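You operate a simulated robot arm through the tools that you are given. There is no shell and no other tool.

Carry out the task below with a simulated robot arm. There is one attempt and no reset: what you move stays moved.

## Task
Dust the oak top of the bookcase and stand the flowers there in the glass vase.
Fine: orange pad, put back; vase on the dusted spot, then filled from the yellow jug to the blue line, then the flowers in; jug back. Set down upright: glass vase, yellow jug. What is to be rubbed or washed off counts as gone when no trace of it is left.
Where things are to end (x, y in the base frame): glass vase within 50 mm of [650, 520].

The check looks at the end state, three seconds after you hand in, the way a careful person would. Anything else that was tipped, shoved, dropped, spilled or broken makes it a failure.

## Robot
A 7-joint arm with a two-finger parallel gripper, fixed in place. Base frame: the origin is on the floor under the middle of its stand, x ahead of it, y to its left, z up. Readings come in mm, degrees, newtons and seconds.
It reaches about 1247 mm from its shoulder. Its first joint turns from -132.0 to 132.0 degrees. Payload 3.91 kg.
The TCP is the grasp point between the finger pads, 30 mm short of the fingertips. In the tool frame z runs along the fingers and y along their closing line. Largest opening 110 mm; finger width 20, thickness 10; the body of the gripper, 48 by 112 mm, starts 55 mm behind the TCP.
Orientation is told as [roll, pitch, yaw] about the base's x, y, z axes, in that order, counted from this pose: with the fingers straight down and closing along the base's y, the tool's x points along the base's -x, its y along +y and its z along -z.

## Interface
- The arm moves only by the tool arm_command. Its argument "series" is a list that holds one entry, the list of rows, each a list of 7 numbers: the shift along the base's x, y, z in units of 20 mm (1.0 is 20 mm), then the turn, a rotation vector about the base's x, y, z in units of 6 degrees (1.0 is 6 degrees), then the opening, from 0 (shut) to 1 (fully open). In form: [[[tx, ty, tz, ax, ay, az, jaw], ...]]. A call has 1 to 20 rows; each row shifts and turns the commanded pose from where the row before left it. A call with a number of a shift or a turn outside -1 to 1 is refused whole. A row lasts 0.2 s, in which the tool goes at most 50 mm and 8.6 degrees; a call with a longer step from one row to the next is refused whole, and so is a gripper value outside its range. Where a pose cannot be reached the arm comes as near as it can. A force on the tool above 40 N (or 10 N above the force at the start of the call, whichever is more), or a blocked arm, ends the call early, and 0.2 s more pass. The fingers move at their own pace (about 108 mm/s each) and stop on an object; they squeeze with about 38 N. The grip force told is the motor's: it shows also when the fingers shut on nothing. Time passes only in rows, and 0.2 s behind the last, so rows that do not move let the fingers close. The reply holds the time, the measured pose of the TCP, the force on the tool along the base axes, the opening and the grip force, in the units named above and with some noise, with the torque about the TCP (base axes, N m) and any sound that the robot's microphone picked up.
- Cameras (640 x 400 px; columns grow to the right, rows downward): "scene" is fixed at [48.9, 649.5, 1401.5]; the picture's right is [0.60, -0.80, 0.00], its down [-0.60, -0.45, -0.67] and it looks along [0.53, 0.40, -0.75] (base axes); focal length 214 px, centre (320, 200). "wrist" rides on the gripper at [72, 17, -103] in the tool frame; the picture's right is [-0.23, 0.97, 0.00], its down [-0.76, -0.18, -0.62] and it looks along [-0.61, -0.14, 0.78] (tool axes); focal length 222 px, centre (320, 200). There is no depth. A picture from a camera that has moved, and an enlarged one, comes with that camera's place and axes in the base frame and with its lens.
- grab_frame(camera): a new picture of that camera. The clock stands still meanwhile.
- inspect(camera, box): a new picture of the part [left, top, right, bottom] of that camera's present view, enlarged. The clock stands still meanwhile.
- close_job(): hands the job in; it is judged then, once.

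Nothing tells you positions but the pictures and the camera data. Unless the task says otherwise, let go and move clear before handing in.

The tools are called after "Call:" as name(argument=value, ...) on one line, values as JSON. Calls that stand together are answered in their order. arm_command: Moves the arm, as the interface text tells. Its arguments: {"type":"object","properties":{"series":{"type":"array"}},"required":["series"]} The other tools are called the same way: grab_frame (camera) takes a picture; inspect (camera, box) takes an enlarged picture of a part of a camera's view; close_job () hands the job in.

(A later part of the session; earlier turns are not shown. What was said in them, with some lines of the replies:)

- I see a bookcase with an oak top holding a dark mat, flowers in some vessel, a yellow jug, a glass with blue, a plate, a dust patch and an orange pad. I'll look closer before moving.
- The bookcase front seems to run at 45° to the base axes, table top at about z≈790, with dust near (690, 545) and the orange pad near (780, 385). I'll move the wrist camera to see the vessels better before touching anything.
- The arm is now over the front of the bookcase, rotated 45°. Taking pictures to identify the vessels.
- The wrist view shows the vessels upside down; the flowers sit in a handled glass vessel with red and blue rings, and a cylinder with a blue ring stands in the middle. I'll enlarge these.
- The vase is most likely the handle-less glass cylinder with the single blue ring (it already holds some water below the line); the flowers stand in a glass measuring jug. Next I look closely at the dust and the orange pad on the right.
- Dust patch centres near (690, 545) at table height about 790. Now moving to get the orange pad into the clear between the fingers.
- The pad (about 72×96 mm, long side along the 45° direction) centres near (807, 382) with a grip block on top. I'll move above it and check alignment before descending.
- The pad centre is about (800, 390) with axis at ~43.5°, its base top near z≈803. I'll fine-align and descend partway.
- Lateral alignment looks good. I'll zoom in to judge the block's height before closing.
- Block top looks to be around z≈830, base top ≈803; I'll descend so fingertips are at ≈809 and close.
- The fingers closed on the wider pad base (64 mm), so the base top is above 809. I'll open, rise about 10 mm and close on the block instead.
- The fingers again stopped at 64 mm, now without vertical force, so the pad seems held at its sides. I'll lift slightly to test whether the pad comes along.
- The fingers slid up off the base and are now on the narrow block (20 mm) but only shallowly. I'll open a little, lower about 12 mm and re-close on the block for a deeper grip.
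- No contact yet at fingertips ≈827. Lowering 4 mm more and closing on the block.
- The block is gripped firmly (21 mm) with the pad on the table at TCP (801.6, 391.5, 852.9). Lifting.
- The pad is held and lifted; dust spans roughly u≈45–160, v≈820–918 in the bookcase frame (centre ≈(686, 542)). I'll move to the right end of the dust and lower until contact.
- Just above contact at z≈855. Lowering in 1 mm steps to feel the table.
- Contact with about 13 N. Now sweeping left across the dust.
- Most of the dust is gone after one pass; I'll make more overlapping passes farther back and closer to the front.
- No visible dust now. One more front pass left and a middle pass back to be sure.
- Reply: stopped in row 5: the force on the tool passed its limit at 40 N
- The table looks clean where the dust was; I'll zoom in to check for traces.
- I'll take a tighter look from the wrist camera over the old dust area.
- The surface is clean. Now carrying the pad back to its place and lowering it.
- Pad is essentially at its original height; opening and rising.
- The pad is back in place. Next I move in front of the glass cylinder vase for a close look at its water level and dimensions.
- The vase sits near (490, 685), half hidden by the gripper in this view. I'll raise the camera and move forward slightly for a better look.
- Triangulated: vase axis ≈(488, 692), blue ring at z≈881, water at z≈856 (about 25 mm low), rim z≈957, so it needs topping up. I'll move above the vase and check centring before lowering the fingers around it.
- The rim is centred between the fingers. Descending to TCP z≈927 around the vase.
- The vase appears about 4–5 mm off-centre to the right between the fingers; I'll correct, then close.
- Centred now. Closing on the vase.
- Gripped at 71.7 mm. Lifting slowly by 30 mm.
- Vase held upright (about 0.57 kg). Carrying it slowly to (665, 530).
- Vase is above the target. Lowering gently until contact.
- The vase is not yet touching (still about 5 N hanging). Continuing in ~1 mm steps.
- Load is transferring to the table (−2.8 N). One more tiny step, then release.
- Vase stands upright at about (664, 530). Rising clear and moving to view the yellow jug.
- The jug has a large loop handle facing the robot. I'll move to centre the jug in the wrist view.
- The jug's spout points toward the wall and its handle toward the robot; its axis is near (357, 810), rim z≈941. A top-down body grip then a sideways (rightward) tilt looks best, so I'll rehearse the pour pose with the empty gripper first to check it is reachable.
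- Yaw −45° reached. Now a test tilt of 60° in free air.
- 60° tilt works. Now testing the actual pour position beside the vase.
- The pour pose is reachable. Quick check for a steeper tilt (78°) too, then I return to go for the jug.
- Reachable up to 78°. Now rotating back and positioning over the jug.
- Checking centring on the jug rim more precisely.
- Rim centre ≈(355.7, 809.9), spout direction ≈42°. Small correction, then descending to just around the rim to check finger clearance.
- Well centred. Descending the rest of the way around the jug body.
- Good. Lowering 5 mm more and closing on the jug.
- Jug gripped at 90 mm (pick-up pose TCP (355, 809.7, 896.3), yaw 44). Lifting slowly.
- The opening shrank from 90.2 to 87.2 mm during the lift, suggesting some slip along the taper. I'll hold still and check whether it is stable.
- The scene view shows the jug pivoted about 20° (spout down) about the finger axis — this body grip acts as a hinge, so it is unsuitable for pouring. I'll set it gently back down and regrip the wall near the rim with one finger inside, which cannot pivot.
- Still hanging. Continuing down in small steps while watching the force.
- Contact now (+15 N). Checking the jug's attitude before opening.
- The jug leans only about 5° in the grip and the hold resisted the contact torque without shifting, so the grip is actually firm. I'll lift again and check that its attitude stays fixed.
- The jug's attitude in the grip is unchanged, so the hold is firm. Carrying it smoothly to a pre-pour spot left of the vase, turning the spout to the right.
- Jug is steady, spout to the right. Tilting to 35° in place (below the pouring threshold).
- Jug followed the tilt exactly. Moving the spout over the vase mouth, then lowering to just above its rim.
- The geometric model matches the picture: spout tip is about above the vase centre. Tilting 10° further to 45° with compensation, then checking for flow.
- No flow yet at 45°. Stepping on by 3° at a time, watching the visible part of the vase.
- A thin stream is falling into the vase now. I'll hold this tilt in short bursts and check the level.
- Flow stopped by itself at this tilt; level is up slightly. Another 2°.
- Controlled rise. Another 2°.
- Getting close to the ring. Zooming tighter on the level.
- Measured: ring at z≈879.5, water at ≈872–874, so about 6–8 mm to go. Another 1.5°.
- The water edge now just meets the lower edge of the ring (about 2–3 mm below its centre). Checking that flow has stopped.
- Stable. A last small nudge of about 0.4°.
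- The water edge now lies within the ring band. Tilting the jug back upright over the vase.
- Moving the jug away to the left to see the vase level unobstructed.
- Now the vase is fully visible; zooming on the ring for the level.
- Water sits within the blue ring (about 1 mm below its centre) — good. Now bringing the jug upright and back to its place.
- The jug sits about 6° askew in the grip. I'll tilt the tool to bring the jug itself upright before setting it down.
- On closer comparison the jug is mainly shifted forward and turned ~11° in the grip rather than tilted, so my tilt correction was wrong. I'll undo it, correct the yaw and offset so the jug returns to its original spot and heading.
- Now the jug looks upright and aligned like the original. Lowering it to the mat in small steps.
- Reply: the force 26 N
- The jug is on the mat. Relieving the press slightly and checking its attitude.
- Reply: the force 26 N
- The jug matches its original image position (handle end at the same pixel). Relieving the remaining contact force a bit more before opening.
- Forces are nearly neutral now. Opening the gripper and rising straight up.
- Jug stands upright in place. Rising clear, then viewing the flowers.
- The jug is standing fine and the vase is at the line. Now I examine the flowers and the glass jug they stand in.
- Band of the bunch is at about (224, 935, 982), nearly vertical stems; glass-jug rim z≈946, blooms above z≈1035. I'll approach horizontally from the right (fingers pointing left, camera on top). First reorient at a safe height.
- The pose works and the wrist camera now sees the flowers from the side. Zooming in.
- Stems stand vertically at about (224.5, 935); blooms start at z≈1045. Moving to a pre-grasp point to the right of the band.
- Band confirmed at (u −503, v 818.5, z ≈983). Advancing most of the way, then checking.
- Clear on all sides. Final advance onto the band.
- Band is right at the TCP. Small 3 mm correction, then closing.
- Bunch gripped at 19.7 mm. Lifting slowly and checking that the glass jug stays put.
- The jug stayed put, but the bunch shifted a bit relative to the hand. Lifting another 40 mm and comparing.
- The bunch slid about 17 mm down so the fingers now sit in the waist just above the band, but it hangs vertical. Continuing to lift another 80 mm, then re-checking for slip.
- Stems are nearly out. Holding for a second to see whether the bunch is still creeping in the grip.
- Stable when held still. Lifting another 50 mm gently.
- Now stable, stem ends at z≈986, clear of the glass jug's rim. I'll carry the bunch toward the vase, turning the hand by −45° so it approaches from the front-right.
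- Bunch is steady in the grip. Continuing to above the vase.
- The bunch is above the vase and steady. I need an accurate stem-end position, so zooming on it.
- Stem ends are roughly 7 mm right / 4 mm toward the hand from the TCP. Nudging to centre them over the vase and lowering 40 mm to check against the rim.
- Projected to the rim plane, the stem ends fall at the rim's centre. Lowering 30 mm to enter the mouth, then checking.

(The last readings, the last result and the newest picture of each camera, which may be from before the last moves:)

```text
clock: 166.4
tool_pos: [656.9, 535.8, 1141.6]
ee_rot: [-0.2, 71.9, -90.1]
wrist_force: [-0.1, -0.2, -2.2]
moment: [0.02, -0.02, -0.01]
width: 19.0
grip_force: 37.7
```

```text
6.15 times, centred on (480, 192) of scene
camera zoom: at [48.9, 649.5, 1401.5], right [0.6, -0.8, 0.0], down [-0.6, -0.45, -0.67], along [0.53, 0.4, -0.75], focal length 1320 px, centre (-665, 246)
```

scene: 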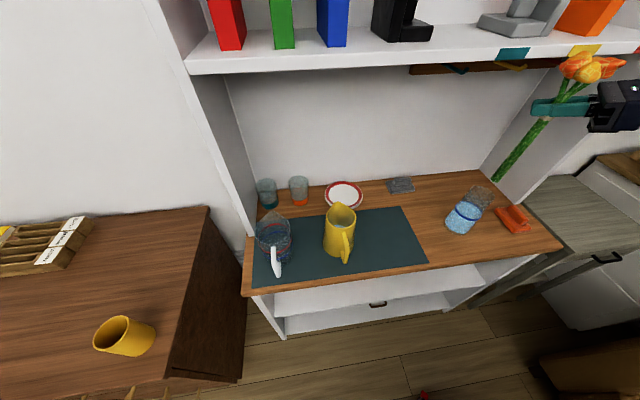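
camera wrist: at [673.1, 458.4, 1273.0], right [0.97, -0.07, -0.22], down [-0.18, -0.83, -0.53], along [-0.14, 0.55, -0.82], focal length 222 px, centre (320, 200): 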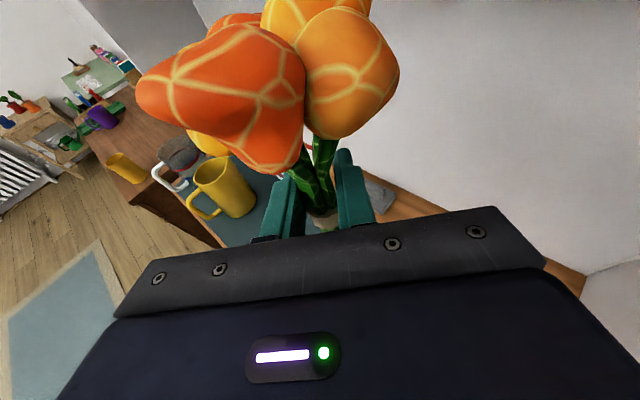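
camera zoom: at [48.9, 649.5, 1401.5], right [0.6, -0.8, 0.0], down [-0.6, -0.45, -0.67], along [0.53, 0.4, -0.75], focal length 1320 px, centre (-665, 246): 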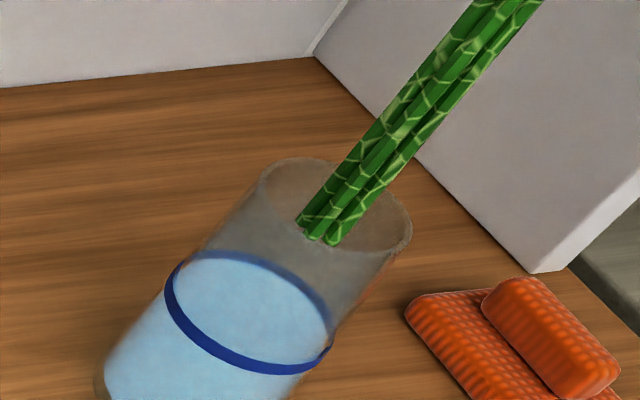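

Stems are going down inside the mouth. Continuing another 40 mm.

Call:
arm_command(series=[[[0, 0, -0.2, 0, 0, 0, 0], [0, 0, -0.35, 0, 0, 0, 0], [0, 0, -0.4, 0, 0, 0, 0], [0, 0, -0.4, 0, 0, 0, 0], [0, 0, -0.35, 0, 0, 0, 0], [0, 0, -0.2, 0, 0, 0, 0], [0, 0, -0.1, 0, 0, 0, 0], [0, 0, 0, 0, 0, 0, 0]]])

Call:
inspect(camera="scene", box=[440, 130, 540, 240])

```text
clock: 168.2
tool_pos: [657.2, 535.0, 1101.7]
ee_rot: [-0.2, 71.9, -90.1]
wrist_force: [0.6, 0.0, -0.6]
moment: [0.0, 0.02, 0.0]
width: 19.1
grip_force: 38.0
```

```text
3.64 times, centred on (490, 185) of scene
camera zoom: at [48.9, 649.5, 1401.5], right [0.6, -0.8, 0.0], down [-0.6, -0.45, -0.67], along [0.53, 0.4, -0.75], focal length 780 px, centre (-298, 254)
```

zoom: 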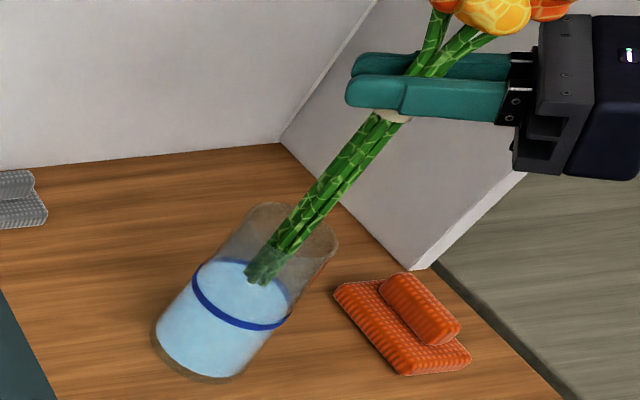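

Stems are inside the vase. Lowering 60 mm more.

Call:
arm_command(series=[[[0, 0, -0.2, 0, 0, 0, 0], [0, 0, -0.35, 0, 0, 0, 0], [0, 0, -0.4, 0, 0, 0, 0], [0, 0, -0.4, 0, 0, 0, 0], [0, 0, -0.4, 0, 0, 0, 0], [0, 0, -0.4, 0, 0, 0, 0], [0, 0, -0.4, 0, 0, 0, 0], [0, 0, -0.3, 0, 0, 0, 0], [0, 0, -0.15, 0, 0, 0, 0], [0, 0, 0, 0, 0, 0, 0]]])

Call:
inspect(camera="scene", box=[430, 130, 550, 250])

```text
clock: 170.4
tool_pos: [659.0, 536.4, 1041.8]
ee_rot: [-0.2, 71.9, -90.1]
wrist_force: [0.6, 0.6, -0.9]
moment: [0.0, 0.02, -0.02]
width: 19.1
grip_force: 38.3
```

```text
3.33 times, centred on (490, 190) of scene
camera zoom: at [48.9, 649.5, 1401.5], right [0.6, -0.8, 0.0], down [-0.6, -0.45, -0.67], along [0.53, 0.4, -0.75], focal length 715 px, centre (-247, 233)
```

zoom: 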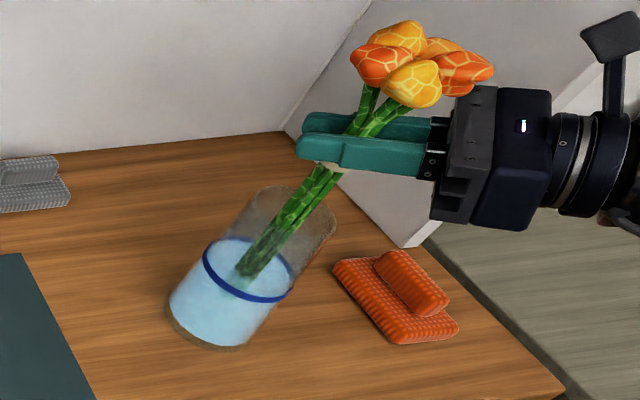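

Stem ends are in the water. Lowering further in small steps until they touch the vase floor.

Call:
arm_command(series=[[[0, 0, -0.2, 0, 0, 0, 0], [0, 0, -0.3, 0, 0, 0, 0], [0, 0, -0.3, 0, 0, 0, 0], [0, 0, -0.2, 0, 0, 0, 0], [0, 0, -0.1, 0, 0, 0, 0], [0, 0, 0, 0, 0, 0, 0]]])

Call:
arm_command(series=[[[0, 0, -0.1, 0, 0, 0, 0], [0, 0, -0.1, 0, 0, 0, 0], [0, 0, -0.1, 0, 0, 0, 0], [0, 0, 0, 0, 0, 0, 0]]])

Call:
inspect(camera="scene", box=[430, 130, 550, 250])

Call:
grab_frame(camera="wrist")

```text
clock: 171.8
tool_pos: [657.5, 534.9, 1020.3]
ee_rot: [-0.2, 71.9, -90.1]
wrist_force: [-0.3, 0.0, -1.2]
moment: [0.02, 0.0, 0.04]
width: 19.2
grip_force: 38.1
```

```text
clock: 172.8
tool_pos: [656.4, 535.6, 1014.1]
ee_rot: [-0.3, 71.9, -90.2]
wrist_force: [-0.5, -0.7, -1.3]
moment: [0.02, 0.01, 0.02]
width: 19.1
grip_force: 37.8
```

```text
3.33 times, centred on (490, 190) of scene
camera zoom: at [48.9, 649.5, 1401.5], right [0.6, -0.8, 0.0], down [-0.6, -0.45, -0.67], along [0.53, 0.4, -0.75], focal length 715 px, centre (-247, 233)
```

zoom: 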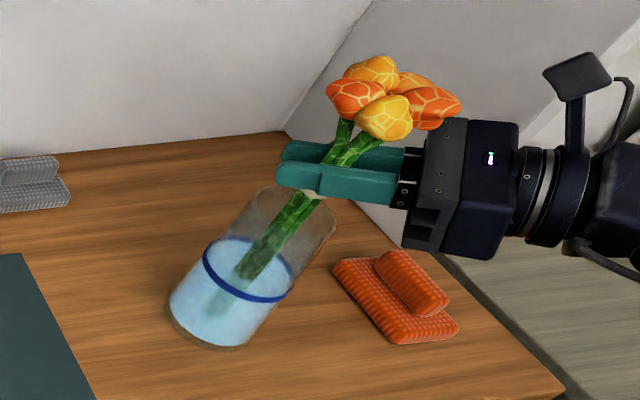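

```text
taken
camera wrist: at [673.1, 459.1, 1114.6], right [0.97, -0.07, -0.22], down [-0.18, -0.83, -0.53], along [-0.14, 0.55, -0.82], focal length 222 px, centre (320, 200)
```

wrist: 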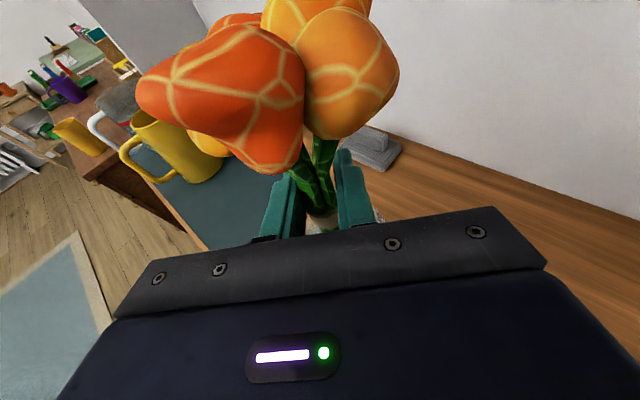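

Stems are visible nearly at the vase floor. Continuing by 2 mm steps.

Call:
arm_command(series=[[[0, 0, -0.1, 0, 0, 0, 0], [0, 0, -0.1, 0, 0, 0, 0], [0, 0, 0, 0, 0, 0, 0]]])

Call:
arm_command(series=[[[0, 0, -0.1, 0, 0, 0, 0], [0, 0, -0.1, 0, 0, 0, 0], [0, 0, 0, 0, 0, 0, 0]]])

Call:
arm_command(series=[[[0, 0, -0.1, 0, 0, 0, 0], [0, 0, 0, 0, 0, 0, 0]]])

Call:
arm_command(series=[[[0, 0, -0.1, 0, 0, 0, 0], [0, 0, 0, 0, 0, 0, 0]]])

```text
clock: 173.6
tool_pos: [656.9, 535.4, 1009.8]
ee_rot: [-0.3, 71.8, -90.0]
wrist_force: [0.6, -0.6, -1.7]
moment: [0.04, -0.03, -0.01]
width: 19.2
grip_force: 38.5
```

```text
clock: 174.4
tool_pos: [656.0, 535.1, 1005.2]
ee_rot: [-0.1, 71.9, -90.1]
wrist_force: [0.2, -0.9, -1.7]
moment: [0.01, -0.01, 0.0]
width: 19.2
grip_force: 38.2
```

```text
clock: 175.0
tool_pos: [656.1, 535.8, 1003.1]
ee_rot: [-0.1, 72.0, -89.9]
wrist_force: [0.0, -2.2, 9.0]
moment: [-0.42, 0.02, -0.03]
width: 19.1
grip_force: 38.1
```

```text
clock: 175.6
tool_pos: [656.4, 533.7, 1003.5]
ee_rot: [0.1, 71.9, -89.6]
wrist_force: [-0.1, 0.6, 30.3]
moment: [0.02, -0.03, -0.01]
width: 19.3
grip_force: 37.9
```

The stems touch the floor at TCP z≈1003. Backing off 2 mm to relieve the force.

Call:
arm_command(series=[[[0, 0, 0.08, 0, 0, 0, 0], [0, 0, 0, 0, 0, 0, 0]]])

Call:
arm_command(series=[[[0, 0, 0.04, 0, 0, 0, 0], [0, 0, 0, 0, 0, 0, 0]]])

Call:
inspect(camera="scene", box=[430, 130, 550, 250])

Call:
inspect(camera="wrist", box=[240, 130, 400, 240])

```text
clock: 176.2
tool_pos: [656.2, 534.3, 1004.6]
ee_rot: [-0.3, 71.9, -90.1]
wrist_force: [-0.2, 4.8, 17.4]
moment: [0.71, 0.04, 0.06]
width: 19.3
grip_force: 37.9
```

```text
clock: 176.8
tool_pos: [656.7, 534.4, 1004.2]
ee_rot: [-0.3, 71.7, -90.3]
wrist_force: [-0.4, -0.1, 4.3]
moment: [0.06, 0.04, 0.02]
width: 19.4
grip_force: 37.6
```

```text
3.33 times, centred on (490, 190) of scene
camera zoom: at [48.9, 649.5, 1401.5], right [0.6, -0.8, 0.0], down [-0.6, -0.45, -0.67], along [0.53, 0.4, -0.75], focal length 715 px, centre (-247, 233)
```

zoom: 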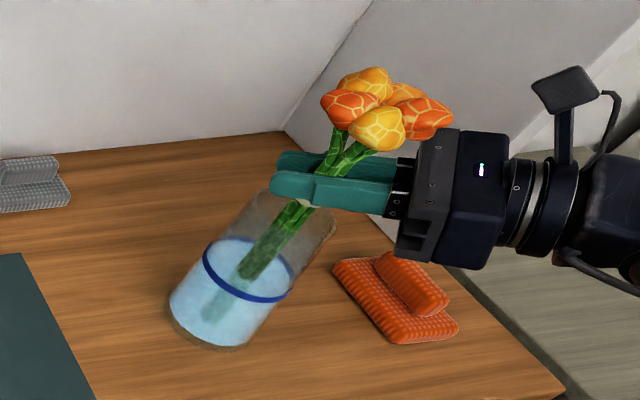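

```text
3.64 times, centred on (320, 185) of wrist
camera zoom: at [673.0, 458.3, 1104.6], right [0.97, -0.07, -0.22], down [-0.18, -0.83, -0.53], along [-0.14, 0.55, -0.82], focal length 808 px, centre (320, 254)
```

zoom: 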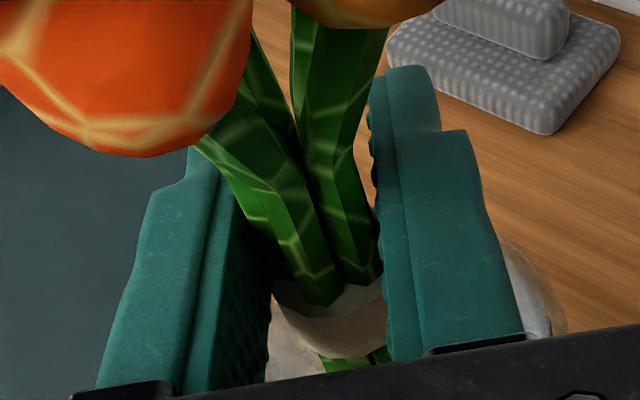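

Touching lightly. Opening gradually and letting the bunch settle.

Call:
arm_command(series=[[[0, 0, 0, 0, 0, 0, 0.22], [0, 0, 0, 0, 0, 0, 0.3], [0, 0, 0, 0, 0, 0, 0.4], [0, 0, 0, 0, 0, 0, 0.6], [0, 0, 0, 0, 0, 0, 0.8], [0, 0, 0, 0, 0, 0, 1], [0, 0, 0, 0, 0, 0, 1]]])

Call:
inspect(camera="scene", box=[430, 130, 550, 250])

Call:
grab_frame(camera="wrist")

```text
clock: 178.4
tool_pos: [656.8, 535.4, 1004.2]
ee_rot: [-0.2, 71.9, -90.1]
wrist_force: [-0.2, -0.2, -0.6]
moment: [0.01, 0.0, 0.02]
width: 110.2
grip_force: 0.0
```

```text
3.33 times, centred on (490, 190) of scene
camera zoom: at [48.9, 649.5, 1401.5], right [0.6, -0.8, 0.0], down [-0.6, -0.45, -0.67], along [0.53, 0.4, -0.75], focal length 715 px, centre (-247, 233)
```

zoom: 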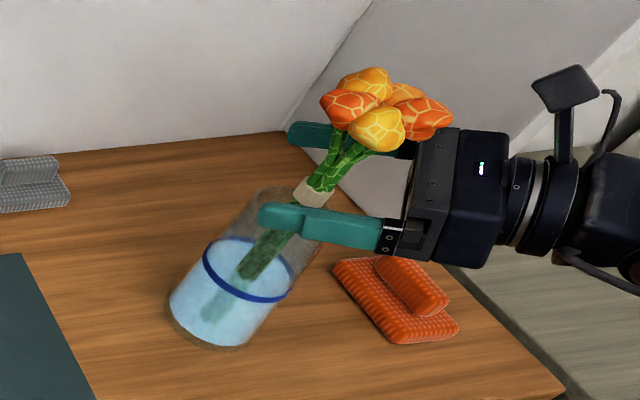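

```text
taken
camera wrist: at [673.0, 458.7, 1105.3], right [0.97, -0.07, -0.22], down [-0.18, -0.83, -0.53], along [-0.14, 0.55, -0.82], focal length 222 px, centre (320, 200)
```

wrist: 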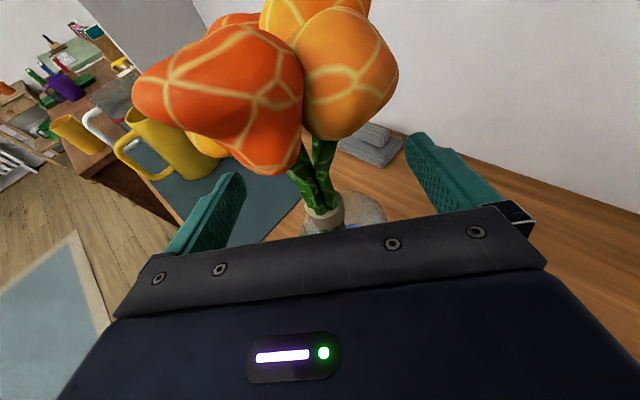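

The flowers stand in the vase. Retracting the hand straight back, then up.

Call:
arm_command(series=[[[0, -0.3, 0, 0, 0, 0, 1], [0, -0.5, 0, 0, 0, 0, 1], [0, -0.6, 0, 0, 0, 0, 1], [0, -0.8, 0, 0, 0, 0, 1], [0, -0.8, 0, 0, 0, 0, 1], [0, -0.8, 0, 0, 0, 0, 1], [0, -0.8, 0, 0, 0, 0, 1], [0, -0.8, 0.1, 0, 0, 0, 1], [-0.3, -0.8, 0.4, 0, 0, 0, 1], [-0.5, -0.6, 0.6, 0, 0, 0, 1], [-0.5, -0.4, 0.6, 0, 0, 0, 1]]])

Call:
grab_frame(camera="scene")

Call:
inspect(camera="scene", box=[430, 120, 550, 250])

Call:
grab_frame(camera="wrist")

```text
clock: 180.8
tool_pos: [629.7, 390.3, 1038.6]
ee_rot: [-0.3, 71.9, -90.1]
wrist_force: [0.8, -0.1, -0.6]
moment: [0.0, 0.02, 0.03]
width: 110.0
grip_force: 0.0
```

```text
taken
```

scene: 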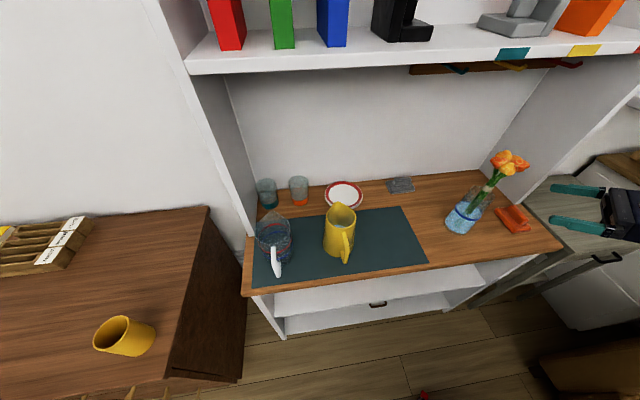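

```text
3.08 times, centred on (490, 185) of scene
camera zoom: at [48.9, 649.5, 1401.5], right [0.6, -0.8, 0.0], down [-0.6, -0.45, -0.67], along [0.53, 0.4, -0.75], focal length 660 px, centre (-203, 246)
```

zoom: 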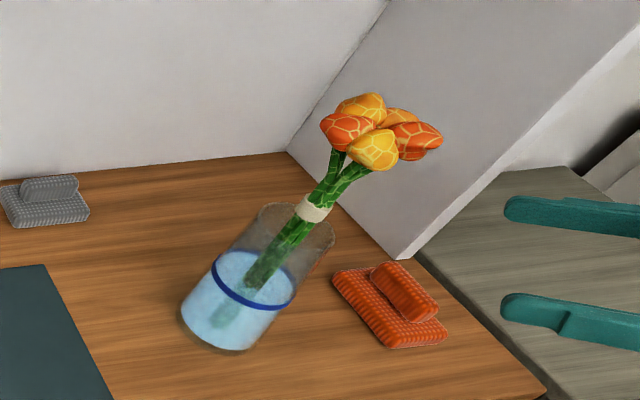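

```text
taken
camera wrist: at [646.4, 314.9, 1139.6], right [0.97, -0.07, -0.22], down [-0.18, -0.83, -0.53], along [-0.14, 0.55, -0.82], focal length 222 px, centre (320, 200)
```

wrist: 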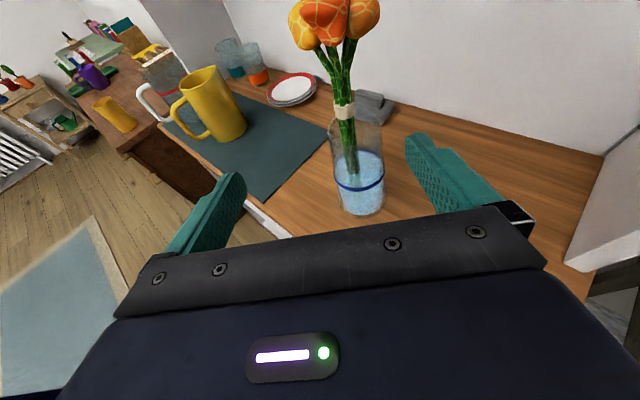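

Flowers stand well in the vase. Let me check the water level against the blue line from this side view.

Call:
inspect(camera="wrist", box=[310, 90, 410, 230])

Call:
inspect(camera="wrist", box=[325, 150, 395, 220])

Call:
inspect(camera="scene", box=[445, 190, 490, 225])

```text
2.86 times, centred on (360, 160) of wrist
camera zoom: at [646.4, 314.9, 1139.6], right [0.97, -0.07, -0.22], down [-0.18, -0.83, -0.53], along [-0.14, 0.55, -0.82], focal length 635 px, centre (206, 314)
```

zoom: 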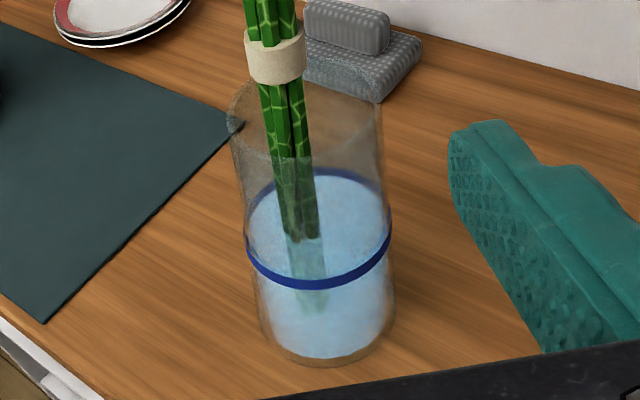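

```text
5.71 times, centred on (360, 185) of wrist
camera zoom: at [646.4, 314.9, 1139.6], right [0.97, -0.07, -0.22], down [-0.18, -0.83, -0.53], along [-0.14, 0.55, -0.82], focal length 1269 px, centre (91, 286)
```

zoom: 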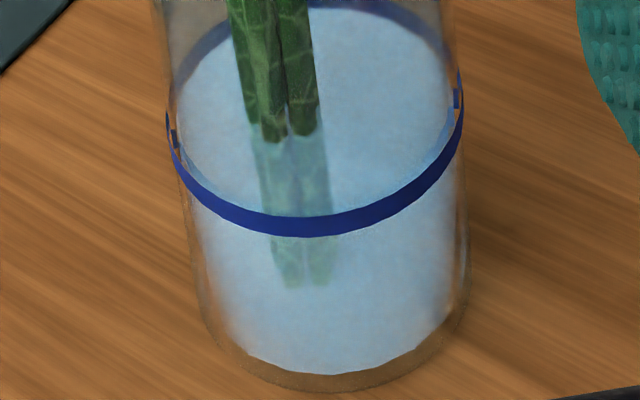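

```text
11.43 times, centred on (468, 208) of scene
camera zoom: at [48.9, 649.5, 1401.5], right [0.6, -0.8, 0.0], down [-0.6, -0.45, -0.67], along [0.53, 0.4, -0.75], focal length 2451 px, centre (-1366, 114)
```

zoom: 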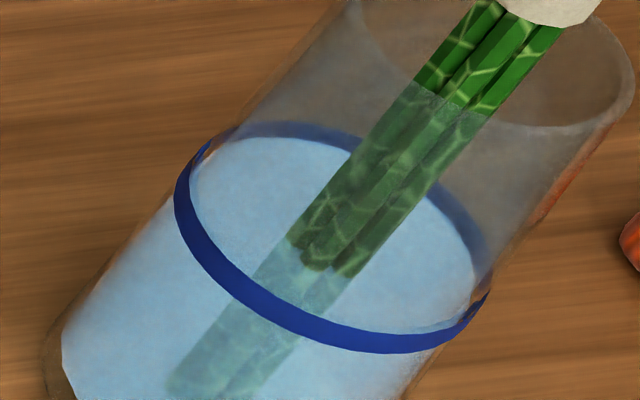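

Water is at the blue line and the vase hasn't moved. I'll retreat further and do a full final check of the whole table against the initial picture.

Call:
arm_command(series=[[[-0.6, -0.6, 0.8, 0, 0, 0, 1], [-0.6, -0.6, 0.8, 0, 0, 0, 1], [-0.6, -0.6, 0.8, 0, 0, 0, 1], [-0.6, -0.6, 0.8, 0, 0, 0, 1], [-0.6, -0.4, 0.8, 0, 0, 0, 1], [-0.6, -0.4, 0.8, 0, 0, 0, 1], [-0.6, -0.2, 0.6, 0, 0, 0, 1], [-0.6, 0, 0.4, 0, 0, 0, 1]]])

Call:
grab_frame(camera="scene")

Call:
inspect(camera="scene", box=[230, 160, 400, 300])

Call:
inspect(camera="scene", box=[370, 160, 570, 290])

Call:
grab_frame(camera="wrist")

```text
clock: 182.6
tool_pos: [534.0, 323.2, 1154.7]
ee_rot: [-0.3, 71.8, -90.1]
wrist_force: [-0.4, 0.5, -0.4]
moment: [0.01, 0.01, 0.03]
width: 110.1
grip_force: 0.0
```

```text
taken
```

scene: 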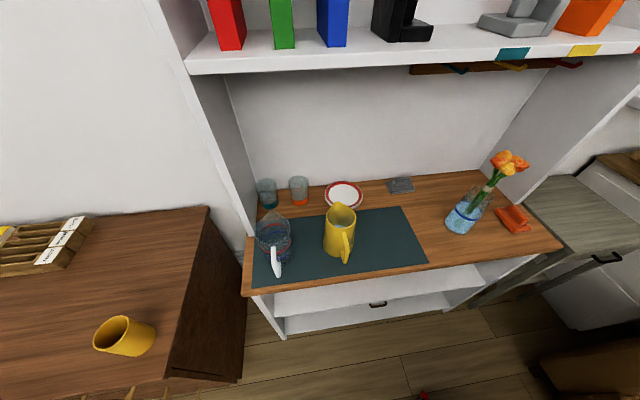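

```text
2.86 times, centred on (315, 230) of scene
camera zoom: at [48.9, 649.5, 1401.5], right [0.6, -0.8, 0.0], down [-0.6, -0.45, -0.67], along [0.53, 0.4, -0.75], focal length 613 px, centre (334, 114)
```

zoom: 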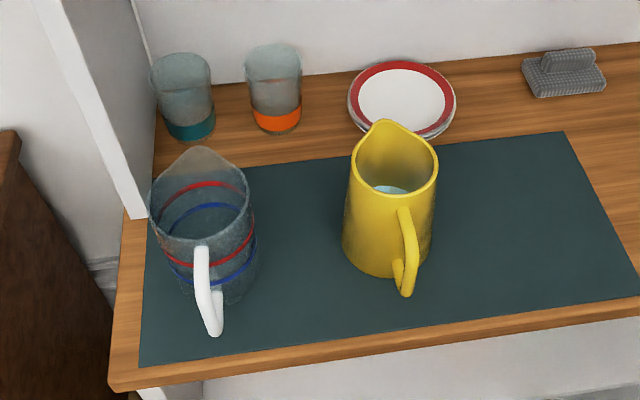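

```text
3.08 times, centred on (470, 225) of scene
camera zoom: at [48.9, 649.5, 1401.5], right [0.6, -0.8, 0.0], down [-0.6, -0.45, -0.67], along [0.53, 0.4, -0.75], focal length 660 px, centre (-142, 123)
```

zoom: 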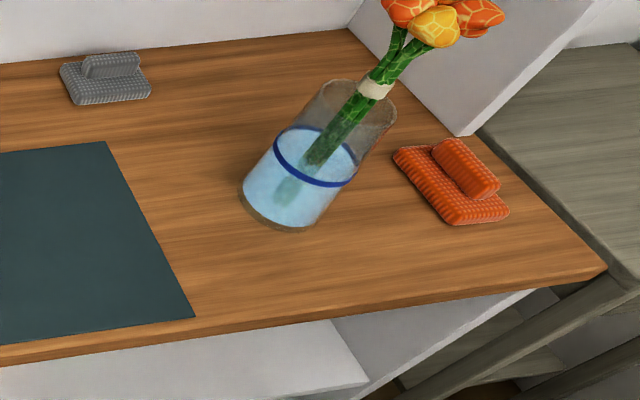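

```text
taken
camera wrist: at [550.2, 247.2, 1255.0], right [0.97, -0.07, -0.22], down [-0.18, -0.83, -0.53], along [-0.14, 0.55, -0.82], focal length 222 px, centre (320, 200)
```

wrist: 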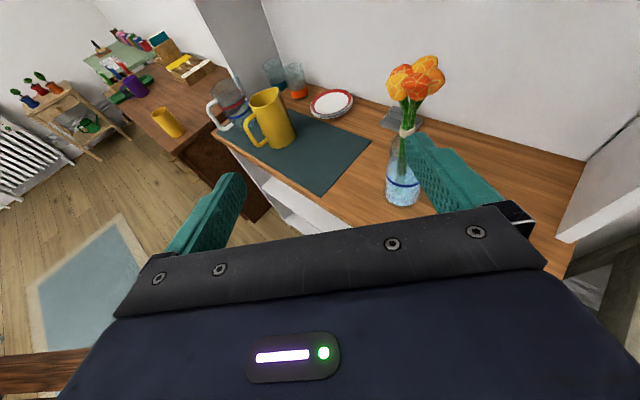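

Everything matches the initial layout: pad, jug and glass jug are in their places. A last close look for dust traces or drips around the vase.

Call:
inspect(camera="scene", box=[420, 185, 500, 245])

Call:
inspect(camera="scene", box=[465, 170, 525, 215])

Call:
inspect(camera="scene", box=[380, 170, 460, 230])

```text
6.67 times, centred on (460, 215) of scene
camera zoom: at [48.9, 649.5, 1401.5], right [0.6, -0.8, 0.0], down [-0.6, -0.45, -0.67], along [0.53, 0.4, -0.75], focal length 1430 px, centre (-613, 100)
```

zoom: 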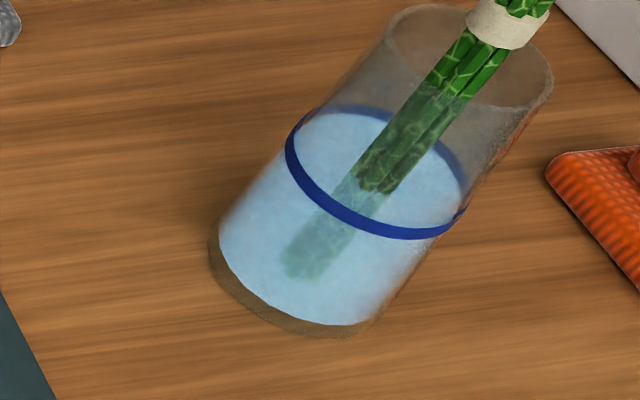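

```text
8.89 times, centred on (495, 192) of scene
camera zoom: at [48.9, 649.5, 1401.5], right [0.6, -0.8, 0.0], down [-0.6, -0.45, -0.67], along [0.53, 0.4, -0.75], focal length 1906 px, centre (-1236, 267)
```

zoom: 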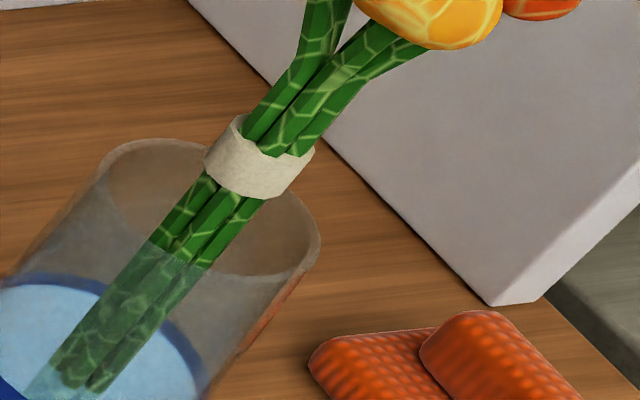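

```text
6.67 times, centred on (420, 200) of scene
camera zoom: at [48.9, 649.5, 1401.5], right [0.6, -0.8, 0.0], down [-0.6, -0.45, -0.67], along [0.53, 0.4, -0.75], focal length 1430 px, centre (-347, 200)
```

zoom: 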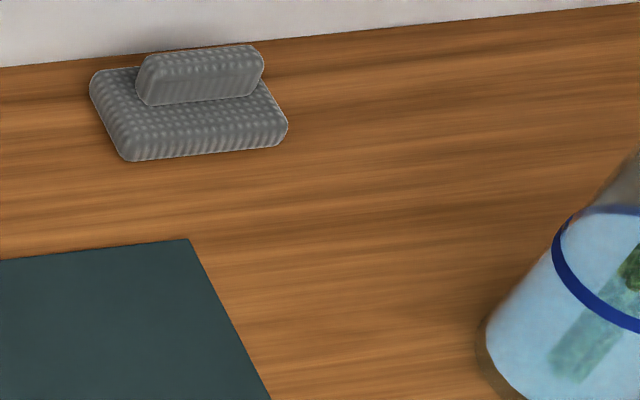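

The table top is clean with no dust or drips. The vase stands upright at about (664, 530) with water at the blue line and the flowers in it. The jug and orange pad are back in place and the arm is clear, so I'm handing in the job.

Call:
close_job()

```text
The job is handed in.
```

The job is done and handed in; I haven't seen the judge's result. In the last pictures everything looked right.

- **Dusting:** I wiped the dust patch with the orange pad until no trace showed in the close-ups. The pad is back where it was.
- **Vase:** I took the glass cylinder with the single blue ring to be the vase. It stands upright at about (664, 530), roughly 17 mm from the target and over the dusted spot.
- **Water:** The vase already held some water, about 25 mm below the line. I topped it up from the yellow jug, and the level now sits within the blue ring, about 1 mm below its middle by my estimate.
- **Jug:** The jug shifted slightly in the gripper while I carried it. I corrected for that, and it is upright and back at its original spot.
- **Flowers:** I lifted them out of the handled glass jug, which did not move. They now stand in the vase with their stems on its floor. They slid down slightly in the grip on the way, but nothing dropped.

I saw no drips or spills, and the other items on the top looked unchanged. The arm had let go and moved clear before I handed in.
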